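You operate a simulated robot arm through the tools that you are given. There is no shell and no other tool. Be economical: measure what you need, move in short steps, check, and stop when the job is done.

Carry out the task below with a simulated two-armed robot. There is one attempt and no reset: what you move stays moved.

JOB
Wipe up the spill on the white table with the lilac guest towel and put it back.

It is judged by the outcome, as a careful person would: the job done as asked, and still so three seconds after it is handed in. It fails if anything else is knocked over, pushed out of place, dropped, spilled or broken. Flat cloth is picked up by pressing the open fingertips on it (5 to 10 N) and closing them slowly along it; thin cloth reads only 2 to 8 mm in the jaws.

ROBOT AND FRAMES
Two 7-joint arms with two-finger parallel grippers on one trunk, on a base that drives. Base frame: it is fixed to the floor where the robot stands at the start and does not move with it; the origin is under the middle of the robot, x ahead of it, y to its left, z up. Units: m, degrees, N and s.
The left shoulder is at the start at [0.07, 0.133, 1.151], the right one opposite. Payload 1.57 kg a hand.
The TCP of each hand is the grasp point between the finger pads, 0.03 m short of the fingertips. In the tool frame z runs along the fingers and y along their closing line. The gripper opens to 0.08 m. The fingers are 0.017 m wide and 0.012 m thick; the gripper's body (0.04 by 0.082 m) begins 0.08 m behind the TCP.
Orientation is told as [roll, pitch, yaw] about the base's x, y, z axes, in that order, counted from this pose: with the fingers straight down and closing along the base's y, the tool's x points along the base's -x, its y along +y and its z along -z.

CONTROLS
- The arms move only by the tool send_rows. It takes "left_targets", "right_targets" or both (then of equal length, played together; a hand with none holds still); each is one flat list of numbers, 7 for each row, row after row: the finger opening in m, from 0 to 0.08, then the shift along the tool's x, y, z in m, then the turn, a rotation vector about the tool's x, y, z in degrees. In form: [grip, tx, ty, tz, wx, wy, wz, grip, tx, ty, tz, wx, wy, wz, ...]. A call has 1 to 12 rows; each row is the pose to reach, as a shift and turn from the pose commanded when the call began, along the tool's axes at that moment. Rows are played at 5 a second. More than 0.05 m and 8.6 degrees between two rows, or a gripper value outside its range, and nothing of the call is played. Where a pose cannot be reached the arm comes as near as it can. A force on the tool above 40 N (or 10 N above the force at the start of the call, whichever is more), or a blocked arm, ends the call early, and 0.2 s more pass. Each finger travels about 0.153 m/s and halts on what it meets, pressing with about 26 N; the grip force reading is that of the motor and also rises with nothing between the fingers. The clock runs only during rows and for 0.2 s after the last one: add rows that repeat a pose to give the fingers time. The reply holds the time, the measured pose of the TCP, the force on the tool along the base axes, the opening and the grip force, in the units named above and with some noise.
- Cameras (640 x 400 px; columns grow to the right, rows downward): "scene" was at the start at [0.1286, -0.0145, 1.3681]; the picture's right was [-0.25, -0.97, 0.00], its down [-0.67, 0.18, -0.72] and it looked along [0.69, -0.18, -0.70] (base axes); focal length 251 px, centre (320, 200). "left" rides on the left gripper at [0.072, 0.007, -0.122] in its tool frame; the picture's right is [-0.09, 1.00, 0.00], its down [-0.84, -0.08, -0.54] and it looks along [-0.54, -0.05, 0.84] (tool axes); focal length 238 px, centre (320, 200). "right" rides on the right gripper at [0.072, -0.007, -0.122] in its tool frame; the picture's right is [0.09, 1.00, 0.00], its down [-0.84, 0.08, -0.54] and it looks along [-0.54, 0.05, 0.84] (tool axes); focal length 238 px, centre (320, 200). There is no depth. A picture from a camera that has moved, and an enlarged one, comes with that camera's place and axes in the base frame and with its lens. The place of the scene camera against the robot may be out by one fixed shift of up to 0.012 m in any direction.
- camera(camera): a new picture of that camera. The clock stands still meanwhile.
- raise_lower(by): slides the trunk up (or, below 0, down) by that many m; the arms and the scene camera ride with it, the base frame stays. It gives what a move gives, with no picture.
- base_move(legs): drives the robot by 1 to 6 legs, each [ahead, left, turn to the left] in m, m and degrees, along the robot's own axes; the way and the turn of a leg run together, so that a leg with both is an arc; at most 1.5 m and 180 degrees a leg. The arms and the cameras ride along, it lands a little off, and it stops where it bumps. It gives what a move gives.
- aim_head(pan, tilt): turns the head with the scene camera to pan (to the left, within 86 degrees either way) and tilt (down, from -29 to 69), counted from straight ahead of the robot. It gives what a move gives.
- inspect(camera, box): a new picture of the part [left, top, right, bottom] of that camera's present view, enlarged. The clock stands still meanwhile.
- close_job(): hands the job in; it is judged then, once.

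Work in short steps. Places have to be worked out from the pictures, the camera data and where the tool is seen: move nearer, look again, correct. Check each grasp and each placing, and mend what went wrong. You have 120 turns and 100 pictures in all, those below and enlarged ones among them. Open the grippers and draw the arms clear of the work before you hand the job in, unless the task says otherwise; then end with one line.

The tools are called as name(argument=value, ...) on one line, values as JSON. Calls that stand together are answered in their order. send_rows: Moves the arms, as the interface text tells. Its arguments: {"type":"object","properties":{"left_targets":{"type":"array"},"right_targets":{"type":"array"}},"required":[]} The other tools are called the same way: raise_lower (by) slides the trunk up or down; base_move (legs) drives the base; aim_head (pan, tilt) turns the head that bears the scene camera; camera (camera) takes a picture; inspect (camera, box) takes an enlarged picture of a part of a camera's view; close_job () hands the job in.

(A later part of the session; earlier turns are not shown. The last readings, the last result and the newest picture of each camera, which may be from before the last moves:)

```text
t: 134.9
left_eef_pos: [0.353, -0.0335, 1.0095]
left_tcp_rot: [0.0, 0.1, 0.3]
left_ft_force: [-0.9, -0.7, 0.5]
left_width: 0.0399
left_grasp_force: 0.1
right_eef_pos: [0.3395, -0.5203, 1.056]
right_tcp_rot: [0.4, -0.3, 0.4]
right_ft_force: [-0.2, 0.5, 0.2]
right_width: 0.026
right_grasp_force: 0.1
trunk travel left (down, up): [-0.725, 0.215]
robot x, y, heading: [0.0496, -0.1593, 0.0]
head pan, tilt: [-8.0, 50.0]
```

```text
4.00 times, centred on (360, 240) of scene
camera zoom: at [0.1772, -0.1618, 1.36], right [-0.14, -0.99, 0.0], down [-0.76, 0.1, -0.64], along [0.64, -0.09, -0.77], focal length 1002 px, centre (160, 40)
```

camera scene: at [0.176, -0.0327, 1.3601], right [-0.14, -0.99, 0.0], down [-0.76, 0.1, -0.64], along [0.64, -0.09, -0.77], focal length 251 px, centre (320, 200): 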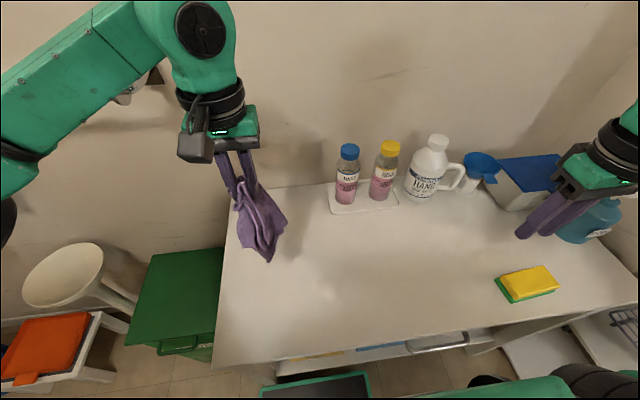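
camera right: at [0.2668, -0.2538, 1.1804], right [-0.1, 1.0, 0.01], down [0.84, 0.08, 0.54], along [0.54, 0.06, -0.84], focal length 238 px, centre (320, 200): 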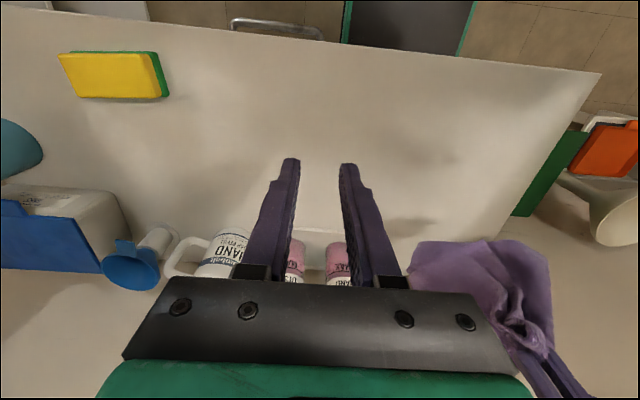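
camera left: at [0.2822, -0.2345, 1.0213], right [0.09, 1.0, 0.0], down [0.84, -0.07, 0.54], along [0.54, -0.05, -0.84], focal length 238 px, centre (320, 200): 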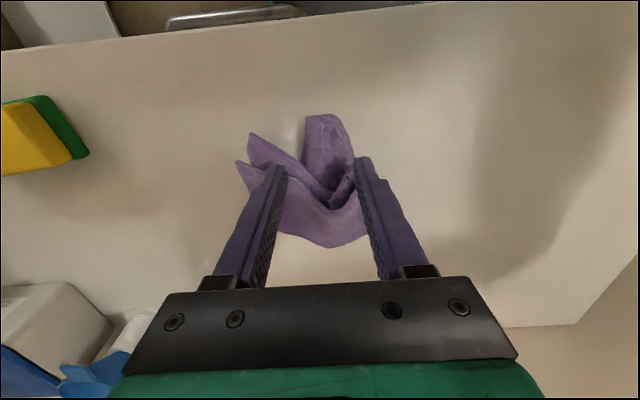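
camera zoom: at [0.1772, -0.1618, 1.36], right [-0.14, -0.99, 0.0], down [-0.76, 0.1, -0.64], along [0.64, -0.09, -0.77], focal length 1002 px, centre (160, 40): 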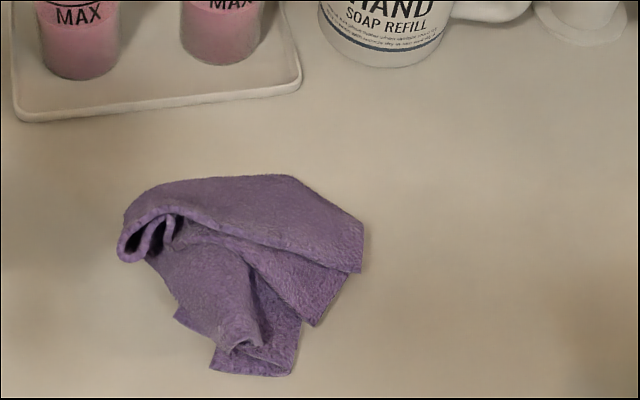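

A clean corner sticks out at about [0.438, -0.325]. I reposition the base to the right, bring the right hand in, and go over that corner with yaw 45°.

send_rows(right_targets=[0.026, 0.0, 0.03, 0, 0, 0, 0, 0.026, 0, 0.06, 0, 0, 0, 0, 0.026, 0, 0.09, 0, 0, 0, 0, 0.026, 0, 0.09, 0, 0, 0, 0, 0.026, 0, 0.09, 0, 0, 0, 0, 0.026, 0, 0.09, 0, 0, 0, 0], left_targets=[0.035, 0, 0, -0.01, 0, 0, -8, 0.035, 0, 0, -0.02, 0, 0, -16, 0.035, 0, 0, -0.02, 0, 0, -24, 0.035, 0, 0, -0.02, 0, 0, -32, 0.035, 0, 0, -0.02, 0, 0, -40, 0.035, 0, 0, -0.02, 0, 0, -45])

base_move(legs=[[0.0, -0.14, 0]])

```text
t: 136.3
left_eef_pos: [0.3531, -0.0354, 1.0305]
left_tcp_rot: [0.1, 0.0, 45.4]
left_ft_force: [0.6, 0.3, -0.7]
left_width: 0.0349
left_grasp_force: 0.1
right_eef_pos: [0.3391, -0.4285, 1.0574]
right_tcp_rot: [0.4, -0.3, 0.3]
right_ft_force: [-0.8, 0.0, 0.1]
right_width: 0.0261
right_grasp_force: 0.2
trunk travel left (down, up): [-0.725, 0.215]
robot x, y, heading: [0.056, -0.1619, 0.0]
head pan, tilt: [-8.0, 50.0]
```

```text
t: 137.6
left_eef_pos: [0.3539, -0.175, 1.0301]
left_tcp_rot: [0.1, 0.0, 45.2]
left_ft_force: [0.1, 0.6, 0.2]
left_width: 0.0349
left_grasp_force: 0.1
right_eef_pos: [0.3401, -0.5688, 1.0572]
right_tcp_rot: [0.3, -0.4, 0.4]
right_ft_force: [0.3, -0.6, 0.0]
right_width: 0.026
right_grasp_force: 0.0
trunk travel left (down, up): [-0.725, 0.215]
robot x, y, heading: [0.0505, -0.3041, 0.3]
head pan, tilt: [-8.0, 50.0]
```

send_rows(left_targets=[0.035, 0.002, -0.035, 0.02, 0, 0, 0, 0.035, 0.004, -0.07, 0.045, 0, 0, 0, 0.035, 0.006, -0.105, 0.07, 0, 0, 0, 0.035, 0.008, -0.14, 0.1, 0, 0, 0, 0.035, 0.009, -0.168, 0.13, 0, 0, 0])

camera(camera="left")

```text
t: 138.8
left_eef_pos: [0.4676, -0.3022, 0.8991]
left_tcp_rot: [0.2, 0.1, 45.2]
left_ft_force: [-0.1, 0.2, 0.0]
left_width: 0.035
left_grasp_force: 0.0
right_eef_pos: [0.3399, -0.5701, 1.0551]
right_tcp_rot: [0.4, -0.2, 0.4]
right_ft_force: [-0.7, -0.4, -0.3]
right_width: 0.0262
right_grasp_force: 0.1
trunk travel left (down, up): [-0.725, 0.215]
robot x, y, heading: [0.0512, -0.3004, 0.1]
head pan, tilt: [-8.0, 50.0]
```

```text
21 pictures are left
camera left: at [0.4131, -0.3469, 1.0217], right [-0.64, 0.77, 0.0], down [0.65, 0.54, 0.54], along [0.41, 0.35, -0.84], focal length 238 px, centre (320, 200)
```

left: 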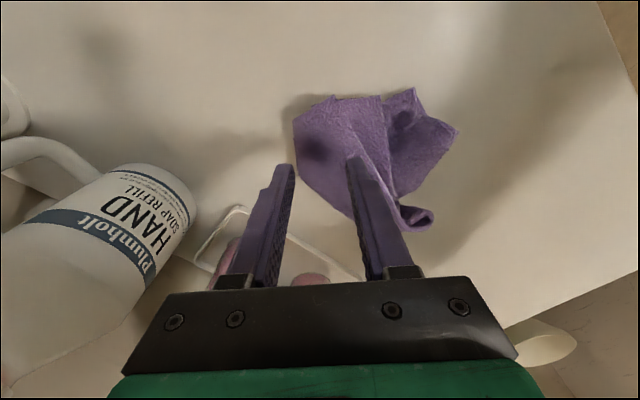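

The corner is under the fingers. I shift 1 cm toward its tip, lower, press and close.

send_rows(left_targets=[0.035, 0.01, 0.002, 0.03, 0, 0, 0, 0.035, 0.01, 0.002, 0.053, 0, 0, 0, 0.035, 0.01, 0.002, 0.061, 0, 0, 0, 0.035, 0.01, 0.002, 0.063, 0, 0, 0])

send_rows(left_targets=[0.032, 0, 0, 0.0, 0, 0, 0, 0.029, 0, 0, 0.0, 0, 0, 0, 0.026, 0, 0, 0.0005, 0, 0, 0, 0.023, 0, 0, 0.0005, 0, 0, 0, 0.02, 0, 0, 0.0005, 0, 0, 0, 0.016, 0, 0, 0.0005, 0, 0, 0, 0.012, 0, 0, 0.0005, 0, 0, 0, 0.008, 0, 0, 0, 0, 0, 0, 0.004, 0, 0, 0, 0, 0, 0, 0, 0, 0, 0, 0, 0, 0, 0, 0, 0, 0, 0, 0, 0])

send_rows(left_targets=[0, 0, 0, -0.04, 0, 0, 0, 0, 0, 0, -0.08, 0, 0, 0, 0, 0, 0, -0.12, 0, 0, 0, 0, 0, 0, -0.16, 0, 0, 0, 0, 0, 0, -0.2, 0, 0, 0, 0, 0, 0, -0.24, 0, 0, 0, 0, 0, 0, -0.26, 0, 0, 0])

camera(camera="scene")

```text
t: 139.8
left_eef_pos: [0.4565, -0.3068, 0.8396]
left_tcp_rot: [-0.2, 0.0, 45.3]
left_ft_force: [3.9, 4.1, 32.0]
left_width: 0.0348
left_grasp_force: 0.1
right_eef_pos: [0.3367, -0.5688, 1.0581]
right_tcp_rot: [0.4, -0.4, 0.4]
right_ft_force: [-0.9, 0.3, 0.3]
right_width: 0.0262
right_grasp_force: 0.1
trunk travel left (down, up): [-0.725, 0.215]
robot x, y, heading: [0.0514, -0.3022, 0.3]
head pan, tilt: [-8.0, 50.0]
```

```text
t: 140.7
left_eef_pos: [0.4568, -0.3059, 0.8403]
left_tcp_rot: [0.0, 0.2, 45.2]
left_ft_force: [-3.9, 4.3, 28.2]
left_width: 0.0272
left_grasp_force: 2.0
right_eef_pos: [0.3372, -0.5691, 1.0563]
right_tcp_rot: [0.4, -0.3, 0.4]
right_ft_force: [0.3, 0.5, -0.7]
right_width: 0.0261
right_grasp_force: 0.0
trunk travel left (down, up): [-0.725, 0.215]
robot x, y, heading: [0.0517, -0.2991, 0.2]
head pan, tilt: [-8.0, 50.0]
stopped in row 4 (left hand): the force on the tool passed its limit (the readings are from after the stop); the commanded pose is now the measured one
```

```text
t: 142.3
left_eef_pos: [0.4588, -0.3057, 1.0971]
left_tcp_rot: [0.2, 0.2, 45.2]
left_ft_force: [0.8, -0.6, 1.1]
left_width: 0.008
left_grasp_force: 25.9
right_eef_pos: [0.3397, -0.5689, 1.0576]
right_tcp_rot: [0.4, -0.3, 0.3]
right_ft_force: [-0.4, 0.4, 0.5]
right_width: 0.026
right_grasp_force: 0.1
trunk travel left (down, up): [-0.725, 0.215]
robot x, y, heading: [0.0529, -0.2991, -0.1]
head pan, tilt: [-8.0, 50.0]
```

```text
20 pictures are left
camera scene: at [0.1779, -0.3039, 1.3599], right [-0.14, -0.99, 0.0], down [-0.76, 0.1, -0.64], along [0.64, -0.09, -0.77], focal length 251 px, centre (320, 200)
```

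scene: 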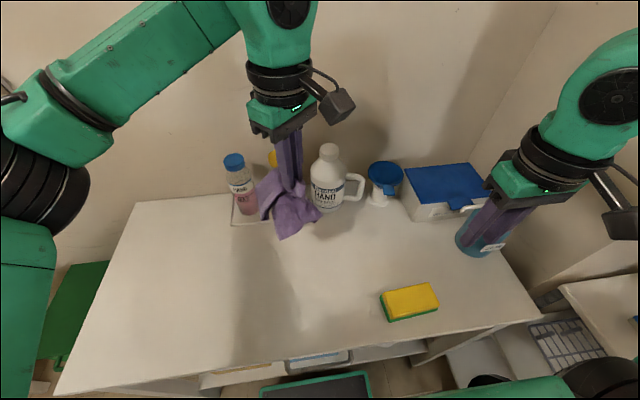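

The towel is held (8 mm) and hanging. I straighten the yaw, go to the right end of the open area, then lower while moving left so it trails flat toward home.

send_rows(left_targets=[0, 0.012, -0.002, 0, 0, 0, 8, 0, 0.024, -0.004, 0, 0, 0, 16, 0, 0.036, -0.006, 0, 0, 0, 24, 0, 0.048, -0.008, 0, 0, 0, 32, 0, 0.06, -0.01, 0, 0, 0, 40, 0, 0.067, -0.011, 0, 0, 0, 45])

send_rows(left_targets=[0, 0, 0.02, 0.03, 0, 0, 0, 0, 0, 0.042, 0.058, 0, 0, 0, 0, 0, 0.064, 0.086, 0, 0, 0, 0, 0, 0.086, 0.114, 0, 0, 0, 0, 0, 0.108, 0.142, 0, 0, 0, 0, 0, 0.13, 0.17, 0, 0, 0, 0, 0, 0.155, 0.198, 0, 0, 0, 0, 0, 0.18, 0.225, 0, 0, 0, 0, 0, 0.21, 0.247, 0, 0, 0])

camera(camera="left")

```text
t: 143.7
left_eef_pos: [0.4218, -0.3617, 1.0971]
left_tcp_rot: [0.1, 0.1, 0.2]
left_ft_force: [0.3, 0.6, -0.1]
left_width: 0.0073
left_grasp_force: 25.9
right_eef_pos: [0.3396, -0.5699, 1.0573]
right_tcp_rot: [0.5, -0.4, 0.3]
right_ft_force: [0.3, -0.1, -0.5]
right_width: 0.026
right_grasp_force: 0.0
trunk travel left (down, up): [-0.725, 0.215]
robot x, y, heading: [0.0569, -0.3018, 0.3]
head pan, tilt: [-8.0, 50.0]
```

```text
t: 145.7
left_eef_pos: [0.4165, -0.1501, 0.85]
left_tcp_rot: [0.0, 0.2, 0.2]
left_ft_force: [-0.5, 0.4, 0.6]
left_width: 0.0077
left_grasp_force: 26.5
right_eef_pos: [0.339, -0.5697, 1.0577]
right_tcp_rot: [0.3, -0.3, 0.3]
right_ft_force: [0.4, 0.3, 0.0]
right_width: 0.0257
right_grasp_force: 0.1
trunk travel left (down, up): [-0.725, 0.215]
robot x, y, heading: [0.0528, -0.3007, 0.4]
head pan, tilt: [-8.0, 50.0]
```

```text
19 pictures are left
camera left: at [0.3458, -0.144, 0.972], right [0.09, 1.0, 0.0], down [0.84, -0.07, 0.54], along [0.54, -0.05, -0.84], focal length 238 px, centre (320, 200)
```

left: 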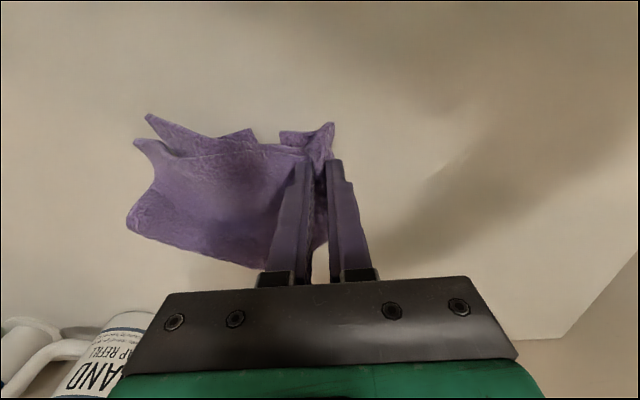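

It trails fairly flat to the right with a few folds. I zigzag left to pull it flatter, as worked before.

send_rows(left_targets=[0, -0.035, 0.008, 0.002, 0, 0, 0, 0, 0.01, 0.016, 0.002, 0, 0, 0, 0, 0.055, 0.024, 0.002, 0, 0, 0, 0, 0.01, 0.032, 0.002, 0, 0, 0, 0, -0.035, 0.04, 0.002, 0, 0, 0, 0, 0.01, 0.048, 0.002, 0, 0, 0, 0, 0.055, 0.056, 0.002, 0, 0, 0, 0, 0.01, 0.066, 0.002, 0, 0, 0, 0, -0.03, 0.082, 0.002, 0, 0, 0, 0, -0.03, 0.11, 0.002, 0, 0, 0])

inspect(camera="scene", box=[140, 150, 380, 330])

camera(camera="left")

```text
t: 147.9
left_eef_pos: [0.4482, -0.0397, 0.8492]
left_tcp_rot: [0.0, 0.1, 0.3]
left_ft_force: [-0.2, 0.3, 0.4]
left_width: 0.0073
left_grasp_force: 26.1
right_eef_pos: [0.3385, -0.5684, 1.0576]
right_tcp_rot: [0.3, -0.3, 0.2]
right_ft_force: [0.7, 0.5, -0.1]
right_width: 0.0263
right_grasp_force: 0.1
trunk travel left (down, up): [-0.725, 0.215]
robot x, y, heading: [0.0515, -0.3005, 0.1]
head pan, tilt: [-8.0, 50.0]
```

```text
2.22 times, centred on (260, 240) of scene
camera zoom: at [0.1763, -0.3026, 1.3601], right [-0.14, -0.99, 0.0], down [-0.76, 0.1, -0.64], along [0.64, -0.09, -0.77], focal length 557 px, centre (453, 111)
```

zoom: 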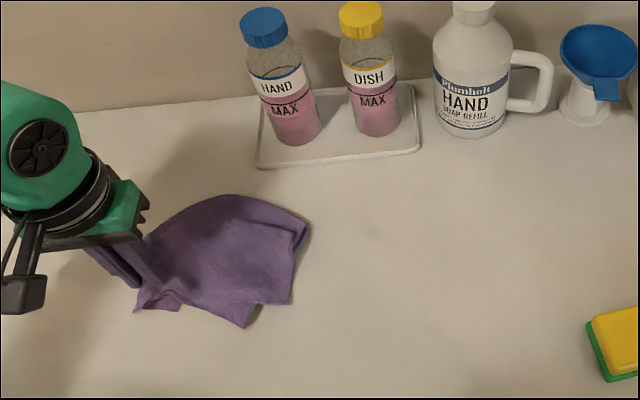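

```text
17 pictures are left
camera left: at [0.3751, -0.0325, 0.9723], right [0.09, 1.0, 0.0], down [0.84, -0.07, 0.54], along [0.54, -0.05, -0.84], focal length 238 px, centre (320, 200)
```

left: 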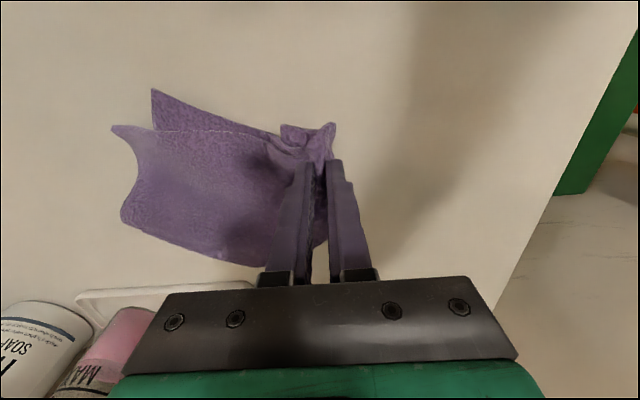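

Flatter now, but it's folded along its far side with a top flap whose corner points right, at about [0.41, -0.18]. I draw it a bit nearer the robot for room, release, and then flip that flap open.

send_rows(left_targets=[0, 0.03, 0.005, 0, 0, 0, 0, 0, 0.06, 0.01, 0, 0, 0, 0, 0, 0.09, 0.015, 0, 0, 0, 0, 0, 0.09, 0.015, 0.007, 0, 0, 0, 0.015, 0.09, 0.015, 0.007, 0, 0, 0, 0.03, 0.09, 0.015, 0.007, 0, 0, 0, 0.03, 0.09, 0.015, -0.03, 0, 0, 0, 0.03, 0.09, 0.0, -0.07, 0, 0, 0, 0.03, 0.09, -0.03, -0.1, 0, 0, 0, 0.03, 0.09, -0.07, -0.12, 0, 0, 0, 0.03, 0.09, -0.1, -0.13, 0, 0, 0])

camera(camera="left")

```text
t: 150.3
left_eef_pos: [0.3571, -0.1434, 0.9807]
left_tcp_rot: [0.2, 0.2, 0.3]
left_ft_force: [0.5, 0.4, -0.1]
left_width: 0.0301
left_grasp_force: 0.0
right_eef_pos: [0.3396, -0.5715, 1.056]
right_tcp_rot: [0.5, -0.2, 0.3]
right_ft_force: [0.0, -0.4, -0.4]
right_width: 0.026
right_grasp_force: 0.0
trunk travel left (down, up): [-0.725, 0.215]
robot x, y, heading: [0.0494, -0.2979, 0.2]
head pan, tilt: [-8.0, 50.0]
```

```text
16 pictures are left
camera left: at [0.2874, -0.1375, 1.1027], right [0.09, 1.0, 0.0], down [0.84, -0.08, 0.54], along [0.54, -0.04, -0.84], focal length 238 px, centre (320, 200)
```

left: 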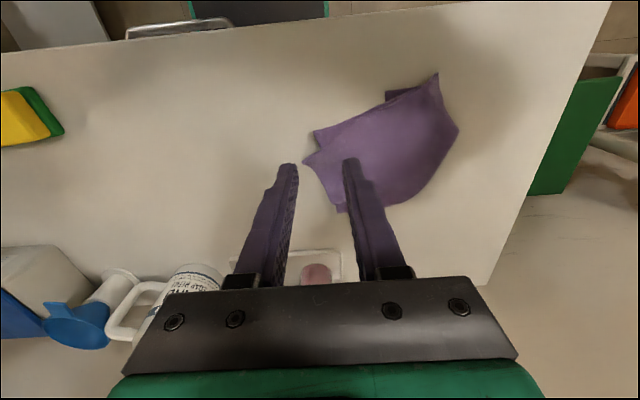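

I enlarge this view to tell the layers apart.

inspect(camera="left", box=[280, 60, 480, 220])

```text
2.50 times, centred on (380, 140) of left
camera zoom: at [0.2874, -0.1375, 1.1027], right [0.09, 1.0, 0.0], down [0.84, -0.08, 0.54], along [0.54, -0.04, -0.84], focal length 596 px, centre (170, 350)
```

zoom: 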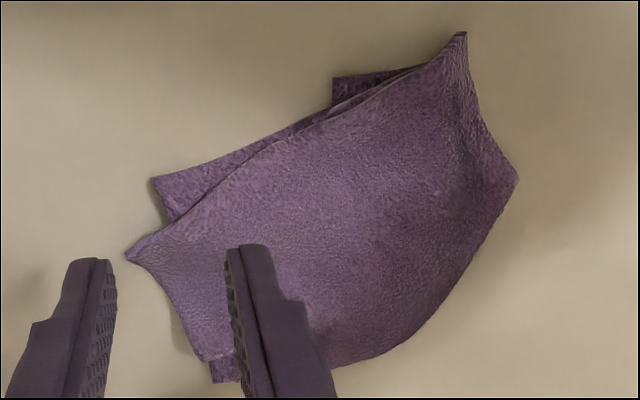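

The towel is neatly folded, with the top half's corner T1 sticking out single-layered at about [0.414, -0.168]. I turn the hand to yaw 45° and go over that tip.

send_rows(left_targets=[0.03, -0.01, -0.002, 0, 0, 0, -8, 0.03, -0.02, -0.004, 0, 0, 0, -16, 0.03, -0.03, -0.005, 0, 0, 0, -24, 0.03, -0.04, -0.007, 0.01, 0, 0, -32, 0.03, -0.05, -0.008, 0.03, 0, 0, -40, 0.03, -0.062, -0.009, 0.06, 0, 0, -45])

camera(camera="left")

```text
t: 151.7
left_eef_pos: [0.4207, -0.1502, 0.9179]
left_tcp_rot: [0.2, 0.1, 45.4]
left_ft_force: [0.7, 0.3, 0.2]
left_width: 0.03
left_grasp_force: 0.1
right_eef_pos: [0.3407, -0.5684, 1.0581]
right_tcp_rot: [0.4, -0.2, 0.3]
right_ft_force: [0.1, -0.5, 0.8]
right_width: 0.026
right_grasp_force: 0.1
trunk travel left (down, up): [-0.725, 0.215]
robot x, y, heading: [0.0519, -0.301, -0.1]
head pan, tilt: [-8.0, 50.0]
```

```text
14 pictures are left
camera left: at [0.3671, -0.1962, 1.0402], right [-0.64, 0.76, 0.0], down [0.64, 0.54, 0.54], along [0.41, 0.35, -0.84], focal length 238 px, centre (320, 200)
```

left: 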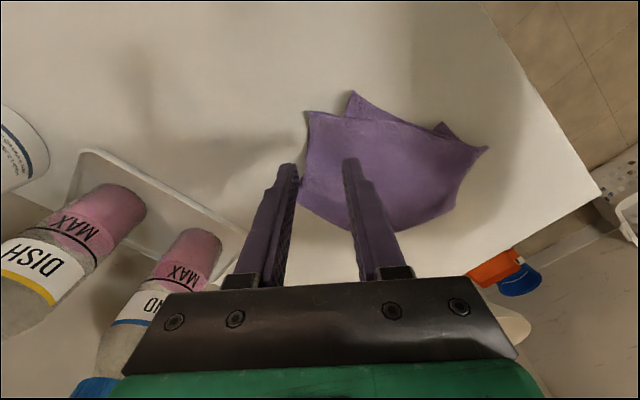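

I shift 1 cm closer to the tip to catch only the top layer, then lower.

send_rows(left_targets=[0.03, 0.008, -0.006, 0.04, 0, 0, 0, 0.03, 0.008, -0.006, 0.07, 0, 0, 0, 0.03, 0.008, -0.006, 0.077, 0, 0, 0, 0.03, 0.008, -0.006, 0.079, 0, 0, 0])

```text
t: 152.7
left_eef_pos: [0.4183, -0.1602, 0.8395]
left_tcp_rot: [0.2, 0.1, 45.3]
left_ft_force: [-0.6, 0.4, 0.6]
left_width: 0.0299
left_grasp_force: 0.1
right_eef_pos: [0.3401, -0.5702, 1.0583]
right_tcp_rot: [0.4, -0.3, 0.3]
right_ft_force: [-0.5, 0.5, -0.3]
right_width: 0.0259
right_grasp_force: 0.1
trunk travel left (down, up): [-0.725, 0.215]
robot x, y, heading: [0.0505, -0.3002, 0.3]
head pan, tilt: [-8.0, 50.0]
```

Just touching. I press 3 mm more while closing slowly, then lift 6 cm.

send_rows(left_targets=[0.03, 0, 0, 0.003, 0, 0, 0, 0.027, 0, 0, 0.003, 0, 0, 0, 0.024, 0, 0, 0.003, 0, 0, 0, 0.021, 0, 0, 0.0035, 0, 0, 0, 0.018, 0, 0, 0.0035, 0, 0, 0, 0.015, 0, 0, 0.0035, 0, 0, 0, 0.012, 0, 0, 0.0035, 0, 0, 0, 0.009, 0, 0, 0.0035, 0, 0, 0, 0.006, 0, 0, 0.003, 0, 0, 0, 0.003, 0, 0, 0.003, 0, 0, 0, 0, 0, 0, 0.003, 0, 0, 0, 0, 0, 0, 0.003, 0, 0, 0])

send_rows(left_targets=[0, 0, 0, -0.03, 0, 0, 0, 0, -0.01, 0, -0.06, 0, 0, 0])

camera(camera="left")

```text
t: 155.3
left_eef_pos: [0.4193, -0.1606, 0.8363]
left_tcp_rot: [0.3, 0.1, 45.3]
left_ft_force: [-0.4, 0.0, -0.6]
left_width: 0.0
left_grasp_force: 20.7
right_eef_pos: [0.3396, -0.5696, 1.0575]
right_tcp_rot: [0.4, -0.3, 0.3]
right_ft_force: [-0.2, 0.7, -0.7]
right_width: 0.026
right_grasp_force: 0.0
trunk travel left (down, up): [-0.725, 0.215]
robot x, y, heading: [0.0509, -0.3027, -0.1]
head pan, tilt: [-8.0, 50.0]
```

```text
t: 155.9
left_eef_pos: [0.4246, -0.1539, 0.8969]
left_tcp_rot: [0.3, 0.1, 45.3]
left_ft_force: [0.0, 0.2, 0.8]
left_width: 0.0
left_grasp_force: 21.5
right_eef_pos: [0.3391, -0.5694, 1.0567]
right_tcp_rot: [0.3, -0.3, 0.3]
right_ft_force: [1.1, 0.4, -0.2]
right_width: 0.0258
right_grasp_force: 0.1
trunk travel left (down, up): [-0.725, 0.215]
robot x, y, heading: [0.0524, -0.3008, 0.4]
head pan, tilt: [-8.0, 50.0]
```

```text
13 pictures are left
camera left: at [0.3708, -0.1995, 1.0192], right [-0.64, 0.77, 0.0], down [0.65, 0.54, 0.54], along [0.41, 0.35, -0.84], focal length 238 px, centre (320, 200)
```

left: 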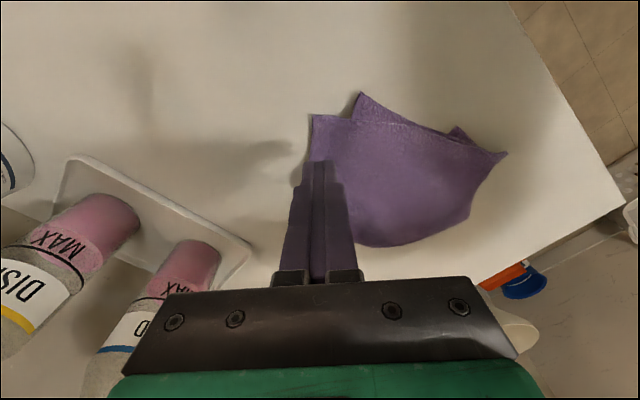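

It missed because the press was too light. I retry slightly lower with a wider opening, watching the force.

send_rows(left_targets=[0.04, 0.004, -0.004, 0.03, 0, 0, 0, 0.04, 0.004, -0.004, 0.055, 0, 0, 0, 0.04, 0.004, -0.004, 0.0615, 0, 0, 0, 0.04, 0.004, -0.004, 0.0635, 0, 0, 0])

```text
t: 156.9
left_eef_pos: [0.4264, -0.158, 0.8346]
left_tcp_rot: [0.0, -0.1, 45.3]
left_ft_force: [2.1, 3.1, 24.7]
left_width: 0.0401
left_grasp_force: 0.4
right_eef_pos: [0.3373, -0.5696, 1.0581]
right_tcp_rot: [0.3, -0.5, 0.4]
right_ft_force: [0.0, 0.3, -0.1]
right_width: 0.0261
right_grasp_force: 0.1
trunk travel left (down, up): [-0.725, 0.215]
robot x, y, heading: [0.0506, -0.3024, 0.5]
head pan, tilt: [-8.0, 50.0]
```

25 N is too much, so I ease 1.5 mm and close slowly, then lift 6 cm.

send_rows(left_targets=[0.04, 0, 0, -0.0015, 0, 0, 0, 0.036, 0, 0, -0.0015, 0, 0, 0, 0.032, 0, 0, -0.0015, 0, 0, 0, 0.028, 0, 0, -0.001, 0, 0, 0, 0.024, 0, 0, -0.001, 0, 0, 0, 0.02, 0, 0, -0.001, 0, 0, 0, 0.016, 0, 0, -0.001, 0, 0, 0, 0.012, 0, 0, -0.001, 0, 0, 0, 0.008, 0, 0, -0.001, 0, 0, 0, 0.004, 0, 0, -0.001, 0, 0, 0, 0, 0, 0, -0.001, 0, 0, 0, 0, 0, 0, -0.001, 0, 0, 0])

send_rows(left_targets=[0, 0, 0, -0.03, 0, 0, 0, 0, -0.01, 0, -0.06, 0, 0, 0])

camera(camera="left")

```text
t: 159.5
left_eef_pos: [0.4257, -0.1591, 0.8343]
left_tcp_rot: [0.2, 0.1, 45.4]
left_ft_force: [-0.4, 1.3, 0.4]
left_width: 0.004
left_grasp_force: 24.2
right_eef_pos: [0.3391, -0.5705, 1.0578]
right_tcp_rot: [0.4, -0.3, 0.3]
right_ft_force: [0.2, 0.4, 0.6]
right_width: 0.0258
right_grasp_force: 0.1
trunk travel left (down, up): [-0.725, 0.215]
robot x, y, heading: [0.0519, -0.2984, 0.2]
head pan, tilt: [-8.0, 50.0]
```

```text
t: 160.1
left_eef_pos: [0.4329, -0.1521, 0.895]
left_tcp_rot: [0.3, 0.1, 45.1]
left_ft_force: [-0.5, 0.1, -0.3]
left_width: 0.0036
left_grasp_force: 24.9
right_eef_pos: [0.3397, -0.5704, 1.0567]
right_tcp_rot: [0.4, -0.3, 0.4]
right_ft_force: [0.5, 0.3, 0.0]
right_width: 0.0261
right_grasp_force: 0.1
trunk travel left (down, up): [-0.725, 0.215]
robot x, y, heading: [0.0529, -0.2986, 0.2]
head pan, tilt: [-8.0, 50.0]
```

```text
12 pictures are left
camera left: at [0.3783, -0.1978, 1.0173], right [-0.64, 0.77, 0.0], down [0.65, 0.54, 0.54], along [0.41, 0.35, -0.84], focal length 238 px, centre (320, 200)
```

left: 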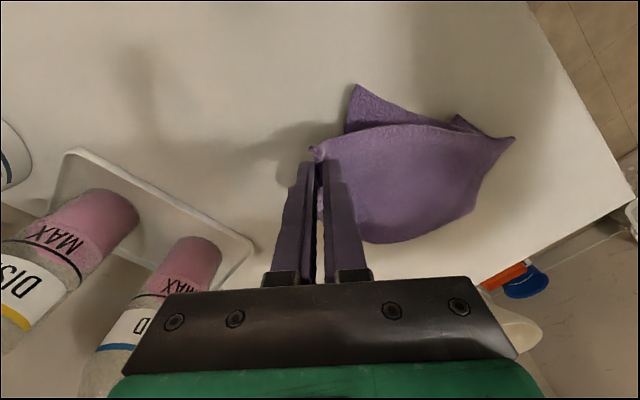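

The top corner is held alone (3.6 mm) and the under layer stays put. Next I pull this corner to the right to open the fold and shift the towel, then swing it around.

send_rows(left_targets=[0, 0.03, -0.03, 0.005, 0, 0, 0, 0, 0.06, -0.06, 0.01, 0, 0, 0, 0, 0.09, -0.09, 0.015, 0, 0, 0, 0, 0.12, -0.12, 0.02, 0, 0, 0, 0, 0.147, -0.147, 0.025, 0, 0, 0])

send_rows(left_targets=[0, -0.03, 0, 0, 0, 0, 0, 0, -0.06, -0.003, 0, 0, 0, 0, 0, -0.092, -0.007, 0, 0, 0, 0])

camera(camera="scene")

```text
t: 161.3
left_eef_pos: [0.4344, -0.362, 0.8688]
left_tcp_rot: [0.4, 0.0, 45.2]
left_ft_force: [0.1, 0.0, -1.2]
left_width: 0.0041
left_grasp_force: 24.1
right_eef_pos: [0.3396, -0.5706, 1.057]
right_tcp_rot: [0.5, -0.3, 0.3]
right_ft_force: [-0.7, 1.7, 0.7]
right_width: 0.0259
right_grasp_force: 0.1
trunk travel left (down, up): [-0.725, 0.215]
robot x, y, heading: [0.0536, -0.2964, 0.3]
head pan, tilt: [-8.0, 50.0]
```

```text
t: 162.1
left_eef_pos: [0.5055, -0.2984, 0.8681]
left_tcp_rot: [0.3, 0.1, 45.2]
left_ft_force: [0.3, 0.2, -0.3]
left_width: 0.0038
left_grasp_force: 24.8
right_eef_pos: [0.3396, -0.569, 1.0565]
right_tcp_rot: [0.4, -0.2, 0.3]
right_ft_force: [1.0, 0.0, 0.7]
right_width: 0.026
right_grasp_force: 0.1
trunk travel left (down, up): [-0.725, 0.215]
robot x, y, heading: [0.0504, -0.2996, 0.4]
head pan, tilt: [-8.0, 50.0]
```

```text
11 pictures are left
camera scene: at [0.1786, -0.303, 1.3599], right [-0.14, -0.99, 0.0], down [-0.76, 0.1, -0.64], along [0.64, -0.09, -0.77], focal length 251 px, centre (320, 200)
```

scene: 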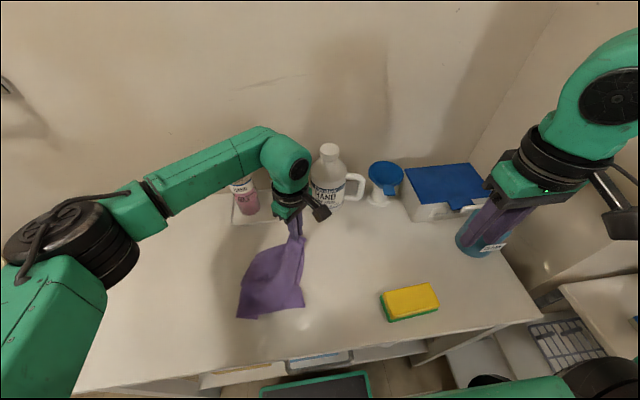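

Excellent: the towel is unfolded and nearly square to the table. I lower this corner, release it, and rise to look from above.

send_rows(left_targets=[0, -0.002, -0.004, 0.015, 0, 0, 0, 0, -0.002, -0.004, 0.028, 0, 0, 0, 0.015, -0.002, -0.004, 0.028, 0, 0, 0, 0.03, -0.002, -0.004, 0.028, 0, 0, 0, 0.03, 0, 0, -0.01, 0, 0, 0, 0.03, 0.0, 0, -0.05, 0, 0, 0, 0.03, 0.03, 0.02, -0.08, 0, 0, 8, 0.03, 0.05, 0.04, -0.11, 0, 0, 16, 0.03, 0.07, 0.06, -0.13, 0, 0, 24, 0.03, 0.07, 0.08, -0.14, 0, 0, 32, 0.03, 0.07, 0.08, -0.14, 0, 0, 40, 0.03, 0.07, 0.08, -0.14, 0, 0, 45])

camera(camera="left")

```text
t: 164.7
left_eef_pos: [0.3974, -0.2934, 1.0099]
left_tcp_rot: [0.0, 0.2, 0.2]
left_ft_force: [0.0, 0.6, -0.1]
left_width: 0.0301
left_grasp_force: 0.1
right_eef_pos: [0.3405, -0.5702, 1.056]
right_tcp_rot: [0.4, -0.3, 0.3]
right_ft_force: [-0.9, -1.8, 0.1]
right_width: 0.0259
right_grasp_force: 0.1
trunk travel left (down, up): [-0.725, 0.215]
robot x, y, heading: [0.0487, -0.2977, 0.4]
head pan, tilt: [-8.0, 50.0]
```

```text
10 pictures are left
camera left: at [0.3265, -0.2858, 1.1323], right [0.09, 1.0, 0.0], down [0.84, -0.08, 0.54], along [0.54, -0.05, -0.84], focal length 238 px, centre (320, 200)
```

left: 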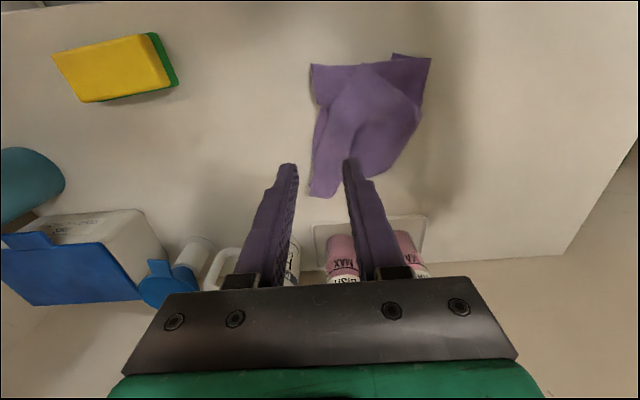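

Flat, with a small bulge. I grasp its far-left corner, at about [0.487, -0.19], to lead it home.

send_rows(left_targets=[0.045, -0.015, 0.02, 0.02, 0, 0, 0, 0.045, -0.03, 0.04, 0.045, 0, 0, 0, 0.045, -0.045, 0.06, 0.075, 0, 0, 0, 0.045, -0.06, 0.075, 0.11, 0, 0, 0, 0.045, -0.065, 0.082, 0.145, 0, 0, 0, 0.045, -0.065, 0.082, 0.165, 0, 0, 0, 0.045, -0.065, 0.082, 0.171, 0, 0, 0])

```text
t: 166.3
left_eef_pos: [0.4626, -0.2097, 0.8382]
left_tcp_rot: [0.0, 0.1, 0.1]
left_ft_force: [0.7, 1.0, 6.3]
left_width: 0.0439
left_grasp_force: 0.1
right_eef_pos: [0.3383, -0.5693, 1.0581]
right_tcp_rot: [0.4, -0.3, 0.3]
right_ft_force: [-0.6, -0.4, 0.5]
right_width: 0.0259
right_grasp_force: 0.0
trunk travel left (down, up): [-0.725, 0.215]
robot x, y, heading: [0.0504, -0.2978, 0.4]
head pan, tilt: [-8.0, 50.0]
```

6 N is good. I close slowly, raise a little, and look.

send_rows(left_targets=[0.041, 0, 0, 0.001, 0, 0, 0, 0.037, 0, 0, 0.001, 0, 0, 0, 0.033, 0, 0, 0.0015, 0, 0, 0, 0.029, 0, 0, 0.0015, 0, 0, 0, 0.025, 0, 0, 0.0015, 0, 0, 0, 0.021, 0, 0, 0.0015, 0, 0, 0, 0.017, 0, 0, 0.001, 0, 0, 0, 0.013, 0, 0, 0.001, 0, 0, 0, 0.009, 0, 0, 0.001, 0, 0, 0, 0.005, 0, 0, 0.001, 0, 0, 0, 0, 0, 0, 0.001, 0, 0, 0, 0, 0, 0, 0.001, 0, 0, 0])

send_rows(left_targets=[0, 0, 0, -0.008, 0, 0, 0, 0, 0, 0.02, -0.012, 0, 0, 0, 0, 0, 0.04, -0.012, 0, 0, 0])

camera(camera="left")

```text
t: 168.9
left_eef_pos: [0.4618, -0.2114, 0.8381]
left_tcp_rot: [0.1, 0.0, 0.3]
left_ft_force: [-1.1, -0.1, 9.7]
left_width: 0.0152
left_grasp_force: 25.9
right_eef_pos: [0.3386, -0.5701, 1.0581]
right_tcp_rot: [0.4, -0.2, 0.3]
right_ft_force: [0.0, -0.2, 0.7]
right_width: 0.026
right_grasp_force: 0.0
trunk travel left (down, up): [-0.725, 0.215]
robot x, y, heading: [0.0552, -0.2993, 0.1]
head pan, tilt: [-8.0, 50.0]
```

```text
t: 169.7
left_eef_pos: [0.4612, -0.1705, 0.8493]
left_tcp_rot: [0.1, 0.2, 0.3]
left_ft_force: [0.5, -0.1, -0.8]
left_width: 0.0143
left_grasp_force: 25.9
right_eef_pos: [0.3397, -0.5686, 1.0581]
right_tcp_rot: [0.4, -0.3, 0.2]
right_ft_force: [-0.2, -0.4, -0.6]
right_width: 0.0261
right_grasp_force: 0.0
trunk travel left (down, up): [-0.725, 0.215]
robot x, y, heading: [0.0502, -0.3021, -0.0]
head pan, tilt: [-8.0, 50.0]
```

```text
9 pictures are left
camera left: at [0.391, -0.1633, 0.9716], right [0.09, 1.0, 0.0], down [0.84, -0.07, 0.54], along [0.54, -0.05, -0.84], focal length 238 px, centre (320, 200)
```

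left: 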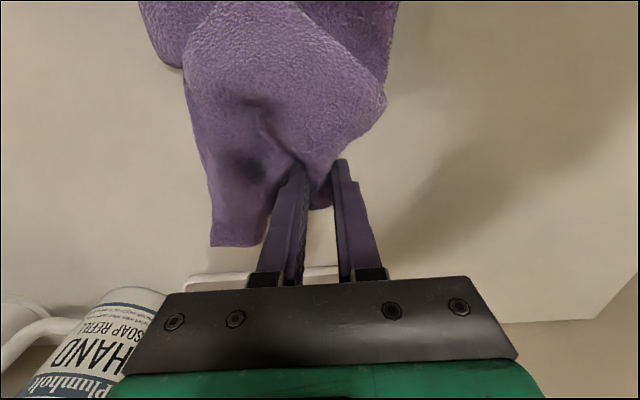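

The grip is thick, but the towel trails mostly spread. I drive left 0.19 m dragging it, then pull diagonally to its place.

base_move(legs=[[0.0, 0.19, 0]])

send_rows(left_targets=[0, -0.025, 0.007, 0, 0, 0, 0, 0, -0.05, 0.014, 0, 0, 0, 0, 0, -0.075, 0.02, 0, 0, 0, 0, 0, -0.1, 0.027, 0, 0, 0, 0, 0, -0.125, 0.035, 0, 0, 0, 0])

inspect(camera="scene", box=[180, 140, 380, 290])

```text
t: 171.2
left_eef_pos: [0.4613, 0.0163, 0.8502]
left_tcp_rot: [0.2, 0.2, 0.3]
left_ft_force: [-0.2, 0.0, 0.2]
left_width: 0.014
left_grasp_force: 25.9
right_eef_pos: [0.3403, -0.3815, 1.0577]
right_tcp_rot: [0.5, -0.2, 0.3]
right_ft_force: [0.4, -0.6, -0.7]
right_width: 0.0261
right_grasp_force: 0.0
trunk travel left (down, up): [-0.725, 0.215]
robot x, y, heading: [0.05, -0.1081, 0.2]
head pan, tilt: [-8.0, 50.0]
```

```text
t: 172.4
left_eef_pos: [0.5871, 0.0539, 0.8474]
left_tcp_rot: [0.1, 0.2, 0.3]
left_ft_force: [0.4, -0.1, 0.9]
left_width: 0.0141
left_grasp_force: 26.3
right_eef_pos: [0.3394, -0.3814, 1.0573]
right_tcp_rot: [0.4, -0.2, 0.2]
right_ft_force: [0.2, 0.1, -1.1]
right_width: 0.0262
right_grasp_force: 0.3
trunk travel left (down, up): [-0.725, 0.215]
robot x, y, heading: [0.0514, -0.1117, 0.0]
head pan, tilt: [-8.0, 50.0]
```

```text
2.67 times, centred on (280, 215) of scene
camera zoom: at [0.1782, -0.1152, 1.3599], right [-0.14, -0.99, 0.0], down [-0.76, 0.1, -0.64], along [0.64, -0.09, -0.77], focal length 668 px, centre (427, 160)
```

zoom: 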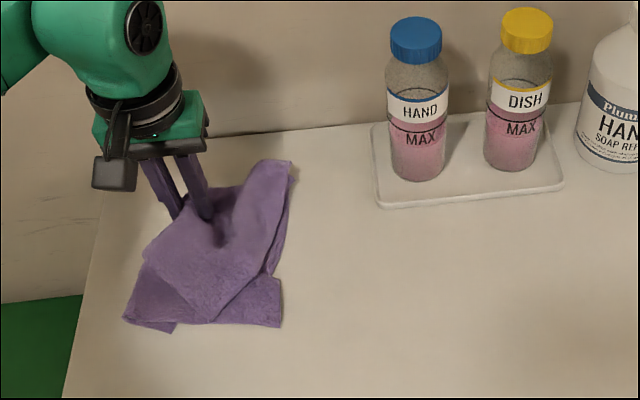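

It's close to home with just a gathered ridge at the grip. I release, spreading the fingers wide on the cloth, and look from above.

send_rows(left_targets=[0.015, 0, 0, 0.005, 0, 0, 0, 0.03, 0, 0, 0.006, 0, 0, 0, 0.05, 0, 0, 0.006, 0, 0, 0, 0.05, 0, 0, -0.03, 0, 0, 0, 0.05, 0, 0, -0.07, 0, 0, 0, 0.05, 0.03, 0, -0.1, 0, 0, 0, 0.05, 0.06, -0.01, -0.13, 0, 0, 0, 0.05, 0.09, -0.02, -0.15, 0, 0, 0, 0.05, 0.13, -0.03, -0.16, 0, 0, 0, 0.05, 0.16, -0.04, -0.16, 0, 0, 0])

camera(camera="left")

```text
t: 174.6
left_eef_pos: [0.4268, 0.011, 1.0096]
left_tcp_rot: [0.2, 0.2, 0.3]
left_ft_force: [-0.6, -0.2, 0.2]
left_width: 0.05
left_grasp_force: 0.0
right_eef_pos: [0.3388, -0.3815, 1.0575]
right_tcp_rot: [0.4, -0.3, 0.3]
right_ft_force: [-0.7, 0.1, 0.3]
right_width: 0.026
right_grasp_force: 0.1
trunk travel left (down, up): [-0.725, 0.215]
robot x, y, heading: [0.0505, -0.1124, 0.1]
head pan, tilt: [-8.0, 50.0]
```

```text
7 pictures are left
camera left: at [0.3553, 0.0182, 1.1315], right [0.09, 1.0, 0.0], down [0.84, -0.07, 0.54], along [0.54, -0.05, -0.84], focal length 238 px, centre (320, 200)
```

left: 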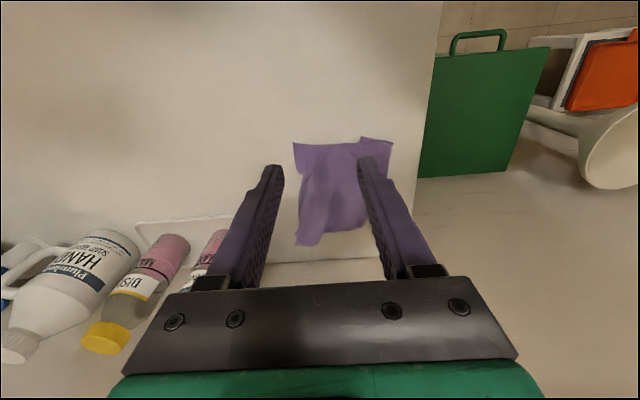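

The towel lies flat near its place but about 3 cm left and a bit gathered. I pinch its near-right corner and pull it right to spread and recentre it.

send_rows(left_targets=[0.042, -0.02, -0.005, 0.04, 0, 0, 0, 0.042, -0.04, -0.01, 0.08, 0, 0, 0, 0.042, -0.06, -0.016, 0.115, 0, 0, 0, 0.042, -0.063, -0.017, 0.15, 0, 0, 0, 0.042, -0.063, -0.017, 0.167, 0, 0, 0, 0.042, -0.063, -0.017, 0.172, 0, 0, 0])

```text
t: 176.0
left_eef_pos: [0.489, -0.0055, 0.8378]
left_tcp_rot: [0.2, 0.2, 0.2]
left_ft_force: [-0.2, 0.6, 3.9]
left_width: 0.042
left_grasp_force: 0.4
right_eef_pos: [0.3384, -0.3818, 1.0577]
right_tcp_rot: [0.3, -0.2, 0.3]
right_ft_force: [-0.5, 0.6, -0.6]
right_width: 0.026
right_grasp_force: 0.0
trunk travel left (down, up): [-0.725, 0.215]
robot x, y, heading: [0.0534, -0.1134, 0.2]
head pan, tilt: [-8.0, 50.0]
```

send_rows(left_targets=[0.038, 0, 0, 0.001, 0, 0, 0, 0.034, 0, 0, 0.0015, 0, 0, 0, 0.03, 0, 0, 0.0015, 0, 0, 0, 0.026, 0, 0, 0.002, 0, 0, 0, 0.022, 0, 0, 0.002, 0, 0, 0, 0.018, 0, 0, 0.002, 0, 0, 0, 0.014, 0, 0, 0.002, 0, 0, 0, 0.01, 0, 0, 0.0015, 0, 0, 0, 0.006, 0, 0, 0.0015, 0, 0, 0, 0.003, 0, 0, 0.001, 0, 0, 0, 0, 0, 0, 0.001, 0, 0, 0, 0, 0, 0, 0.001, 0, 0, 0])

send_rows(left_targets=[0, 0, 0, -0.01, 0, 0, 0, 0, 0.006, -0.02, -0.011, 0, 0, 0, 0, 0.012, -0.04, -0.011, 0, 0, 0, 0, 0.016, -0.06, -0.011, 0, 0, 0])

inspect(camera="scene", box=[180, 140, 380, 290])

```text
t: 178.6
left_eef_pos: [0.4889, -0.0043, 0.837]
left_tcp_rot: [0.2, 0.1, 0.4]
left_ft_force: [-0.7, 0.6, 6.7]
left_width: 0.0091
left_grasp_force: 26.0
right_eef_pos: [0.3392, -0.3809, 1.0581]
right_tcp_rot: [0.3, -0.4, 0.3]
right_ft_force: [-0.4, -0.9, -0.3]
right_width: 0.0259
right_grasp_force: 0.0
trunk travel left (down, up): [-0.725, 0.215]
robot x, y, heading: [0.0503, -0.1144, 0.2]
head pan, tilt: [-8.0, 50.0]
```

```text
t: 179.6
left_eef_pos: [0.4735, -0.0656, 0.8469]
left_tcp_rot: [0.1, 0.1, 0.3]
left_ft_force: [-1.1, -0.7, -0.1]
left_width: 0.0087
left_grasp_force: 25.8
right_eef_pos: [0.3391, -0.3825, 1.0561]
right_tcp_rot: [0.5, -0.2, 0.3]
right_ft_force: [0.4, 0.6, 0.0]
right_width: 0.026
right_grasp_force: 0.1
trunk travel left (down, up): [-0.725, 0.215]
robot x, y, heading: [0.053, -0.1086, 0.3]
head pan, tilt: [-8.0, 50.0]
```

```text
2.67 times, centred on (280, 215) of scene
camera zoom: at [0.1776, -0.116, 1.3599], right [-0.14, -0.99, 0.0], down [-0.76, 0.1, -0.64], along [0.64, -0.09, -0.77], focal length 668 px, centre (427, 160)
```

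zoom: 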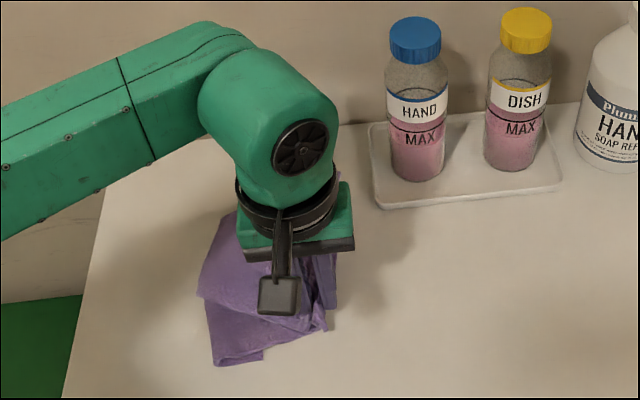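

The towel moved right. I release, spread the fingers, retreat, and check.

send_rows(left_targets=[0.015, 0, 0, 0.006, 0, 0, 0, 0.03, 0, 0, 0.007, 0, 0, 0, 0.05, 0, 0, 0.007, 0, 0, 0, 0.05, 0, 0, -0.03, 0, 0, 0, 0.05, 0, 0, -0.07, 0, 0, 0, 0.05, 0.02, 0.02, -0.1, 0, 0, 0, 0.05, 0.05, 0.04, -0.13, 0, 0, 0, 0.05, 0.08, 0.06, -0.15, 0, 0, 0, 0.05, 0.11, 0.09, -0.16, 0, 0, 0, 0.05, 0.14, 0.12, -0.16, 0, 0, 0, 0.05, 0.16, 0.16, -0.16, 0, 0, 0])

inspect(camera="scene", box=[180, 140, 380, 290])

```text
t: 182.0
left_eef_pos: [0.31, 0.0943, 1.0083]
left_tcp_rot: [0.0, 0.1, 0.1]
left_ft_force: [0.2, 0.0, -0.3]
left_width: 0.05
left_grasp_force: 0.0
right_eef_pos: [0.337, -0.3798, 1.0576]
right_tcp_rot: [0.3, -0.3, 0.3]
right_ft_force: [-0.2, 0.2, 0.4]
right_width: 0.026
right_grasp_force: 0.1
trunk travel left (down, up): [-0.725, 0.215]
robot x, y, heading: [0.0526, -0.1109, 0.3]
head pan, tilt: [-8.0, 50.0]
```

```text
2.67 times, centred on (280, 215) of scene
camera zoom: at [0.1746, -0.1136, 1.3602], right [-0.14, -0.99, 0.0], down [-0.76, 0.1, -0.64], along [0.64, -0.09, -0.76], focal length 668 px, centre (427, 160)
```

zoom: 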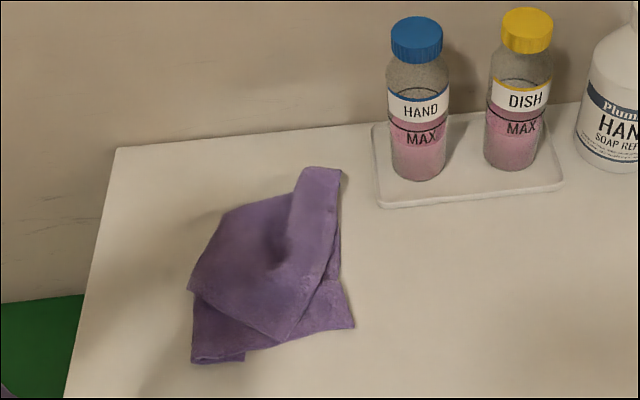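

The towel is now centred on its original spot, but its far-left corner is folded over on top, with the tip near [0.45, -0.03]. I pinch just that top layer lightly to flip it open.

send_rows(left_targets=[0.04, -0.03, -0.02, 0, 0, 0, 0, 0.04, -0.06, -0.045, 0.01, 0, 0, 0, 0.04, -0.09, -0.07, 0.03, 0, 0, 0, 0.04, -0.12, -0.09, 0.06, 0, 0, 0, 0.04, -0.145, -0.105, 0.095, 0, 0, 0, 0.04, -0.155, -0.112, 0.13, 0, 0, 0, 0.04, -0.155, -0.112, 0.158, 0, 0, 0, 0.04, -0.155, -0.112, 0.166, 0, 0, 0])

camera(camera="left")

```text
t: 183.8
left_eef_pos: [0.4686, -0.0169, 0.8402]
left_tcp_rot: [0.1, 0.2, 0.2]
left_ft_force: [0.3, 0.6, 1.2]
left_width: 0.0401
left_grasp_force: 0.0
right_eef_pos: [0.339, -0.3818, 1.0563]
right_tcp_rot: [0.4, -0.3, 0.4]
right_ft_force: [0.3, -0.2, 0.5]
right_width: 0.0262
right_grasp_force: 0.0
trunk travel left (down, up): [-0.725, 0.215]
robot x, y, heading: [0.051, -0.1138, -0.1]
head pan, tilt: [-8.0, 50.0]
```

```text
4 pictures are left
camera left: at [0.3976, -0.0101, 0.9633], right [0.09, 1.0, 0.0], down [0.84, -0.07, 0.54], along [0.54, -0.05, -0.84], focal length 238 px, centre (320, 200)
```

left: 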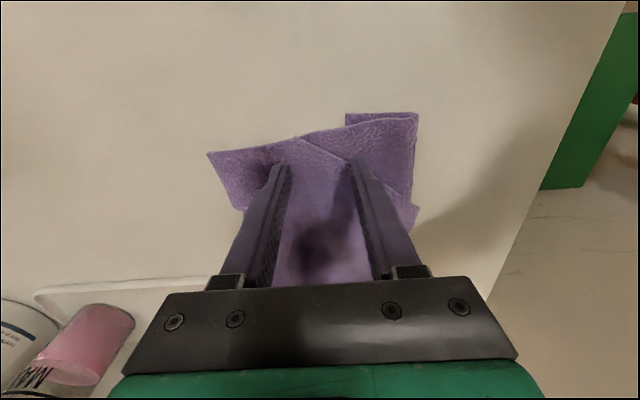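

The flap tip lies between the fingers. I press about 1.5 mm more and close slowly.

send_rows(left_targets=[0.04, 0, 0, 0.001, 0, 0, 0, 0.036, 0, 0, 0.001, 0, 0, 0, 0.032, 0, 0, 0.0015, 0, 0, 0, 0.028, 0, 0, 0.0015, 0, 0, 0, 0.024, 0, 0, 0.0015, 0, 0, 0, 0.02, 0, 0, 0.001, 0, 0, 0, 0.016, 0, 0, 0.001, 0, 0, 0, 0.012, 0, 0, 0.001, 0, 0, 0, 0.008, 0, 0, 0.0005, 0, 0, 0, 0.004, 0, 0, 0, 0, 0, 0, 0, 0, 0, 0, 0, 0, 0, 0, 0, 0, 0, 0, 0, 0])

send_rows(left_targets=[0, 0, 0, -0.02, 0, 0, 0, 0, -0.015, 0.01, -0.045, 0, 0, 0])

camera(camera="left")

```text
t: 186.4
left_eef_pos: [0.4689, -0.0162, 0.8418]
left_tcp_rot: [0.2, 0.3, 0.3]
left_ft_force: [0.1, -0.4, 1.6]
left_width: 0.0049
left_grasp_force: 25.2
right_eef_pos: [0.3381, -0.3807, 1.0569]
right_tcp_rot: [0.4, -0.4, 0.3]
right_ft_force: [0.1, 0.1, -0.7]
right_width: 0.0261
right_grasp_force: 0.1
trunk travel left (down, up): [-0.725, 0.215]
robot x, y, heading: [0.0534, -0.1117, 0.3]
head pan, tilt: [-8.0, 50.0]
```

```text
t: 187.0
left_eef_pos: [0.483, -0.0047, 0.886]
left_tcp_rot: [0.0, 0.2, 0.3]
left_ft_force: [1.0, 1.3, -0.8]
left_width: 0.0048
left_grasp_force: 25.6
right_eef_pos: [0.3398, -0.3801, 1.0582]
right_tcp_rot: [0.4, -0.2, 0.3]
right_ft_force: [-1.1, 0.1, 1.0]
right_width: 0.026
right_grasp_force: 0.0
trunk travel left (down, up): [-0.725, 0.215]
robot x, y, heading: [0.0568, -0.1088, 0.1]
head pan, tilt: [-8.0, 50.0]
```

```text
3 pictures are left
camera left: at [0.4127, 0.0009, 1.0091], right [0.09, 1.0, 0.0], down [0.84, -0.07, 0.54], along [0.54, -0.05, -0.84], focal length 238 px, centre (320, 200)
```

left: 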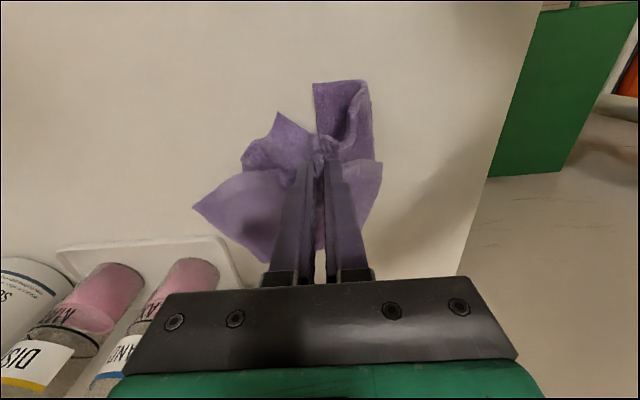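

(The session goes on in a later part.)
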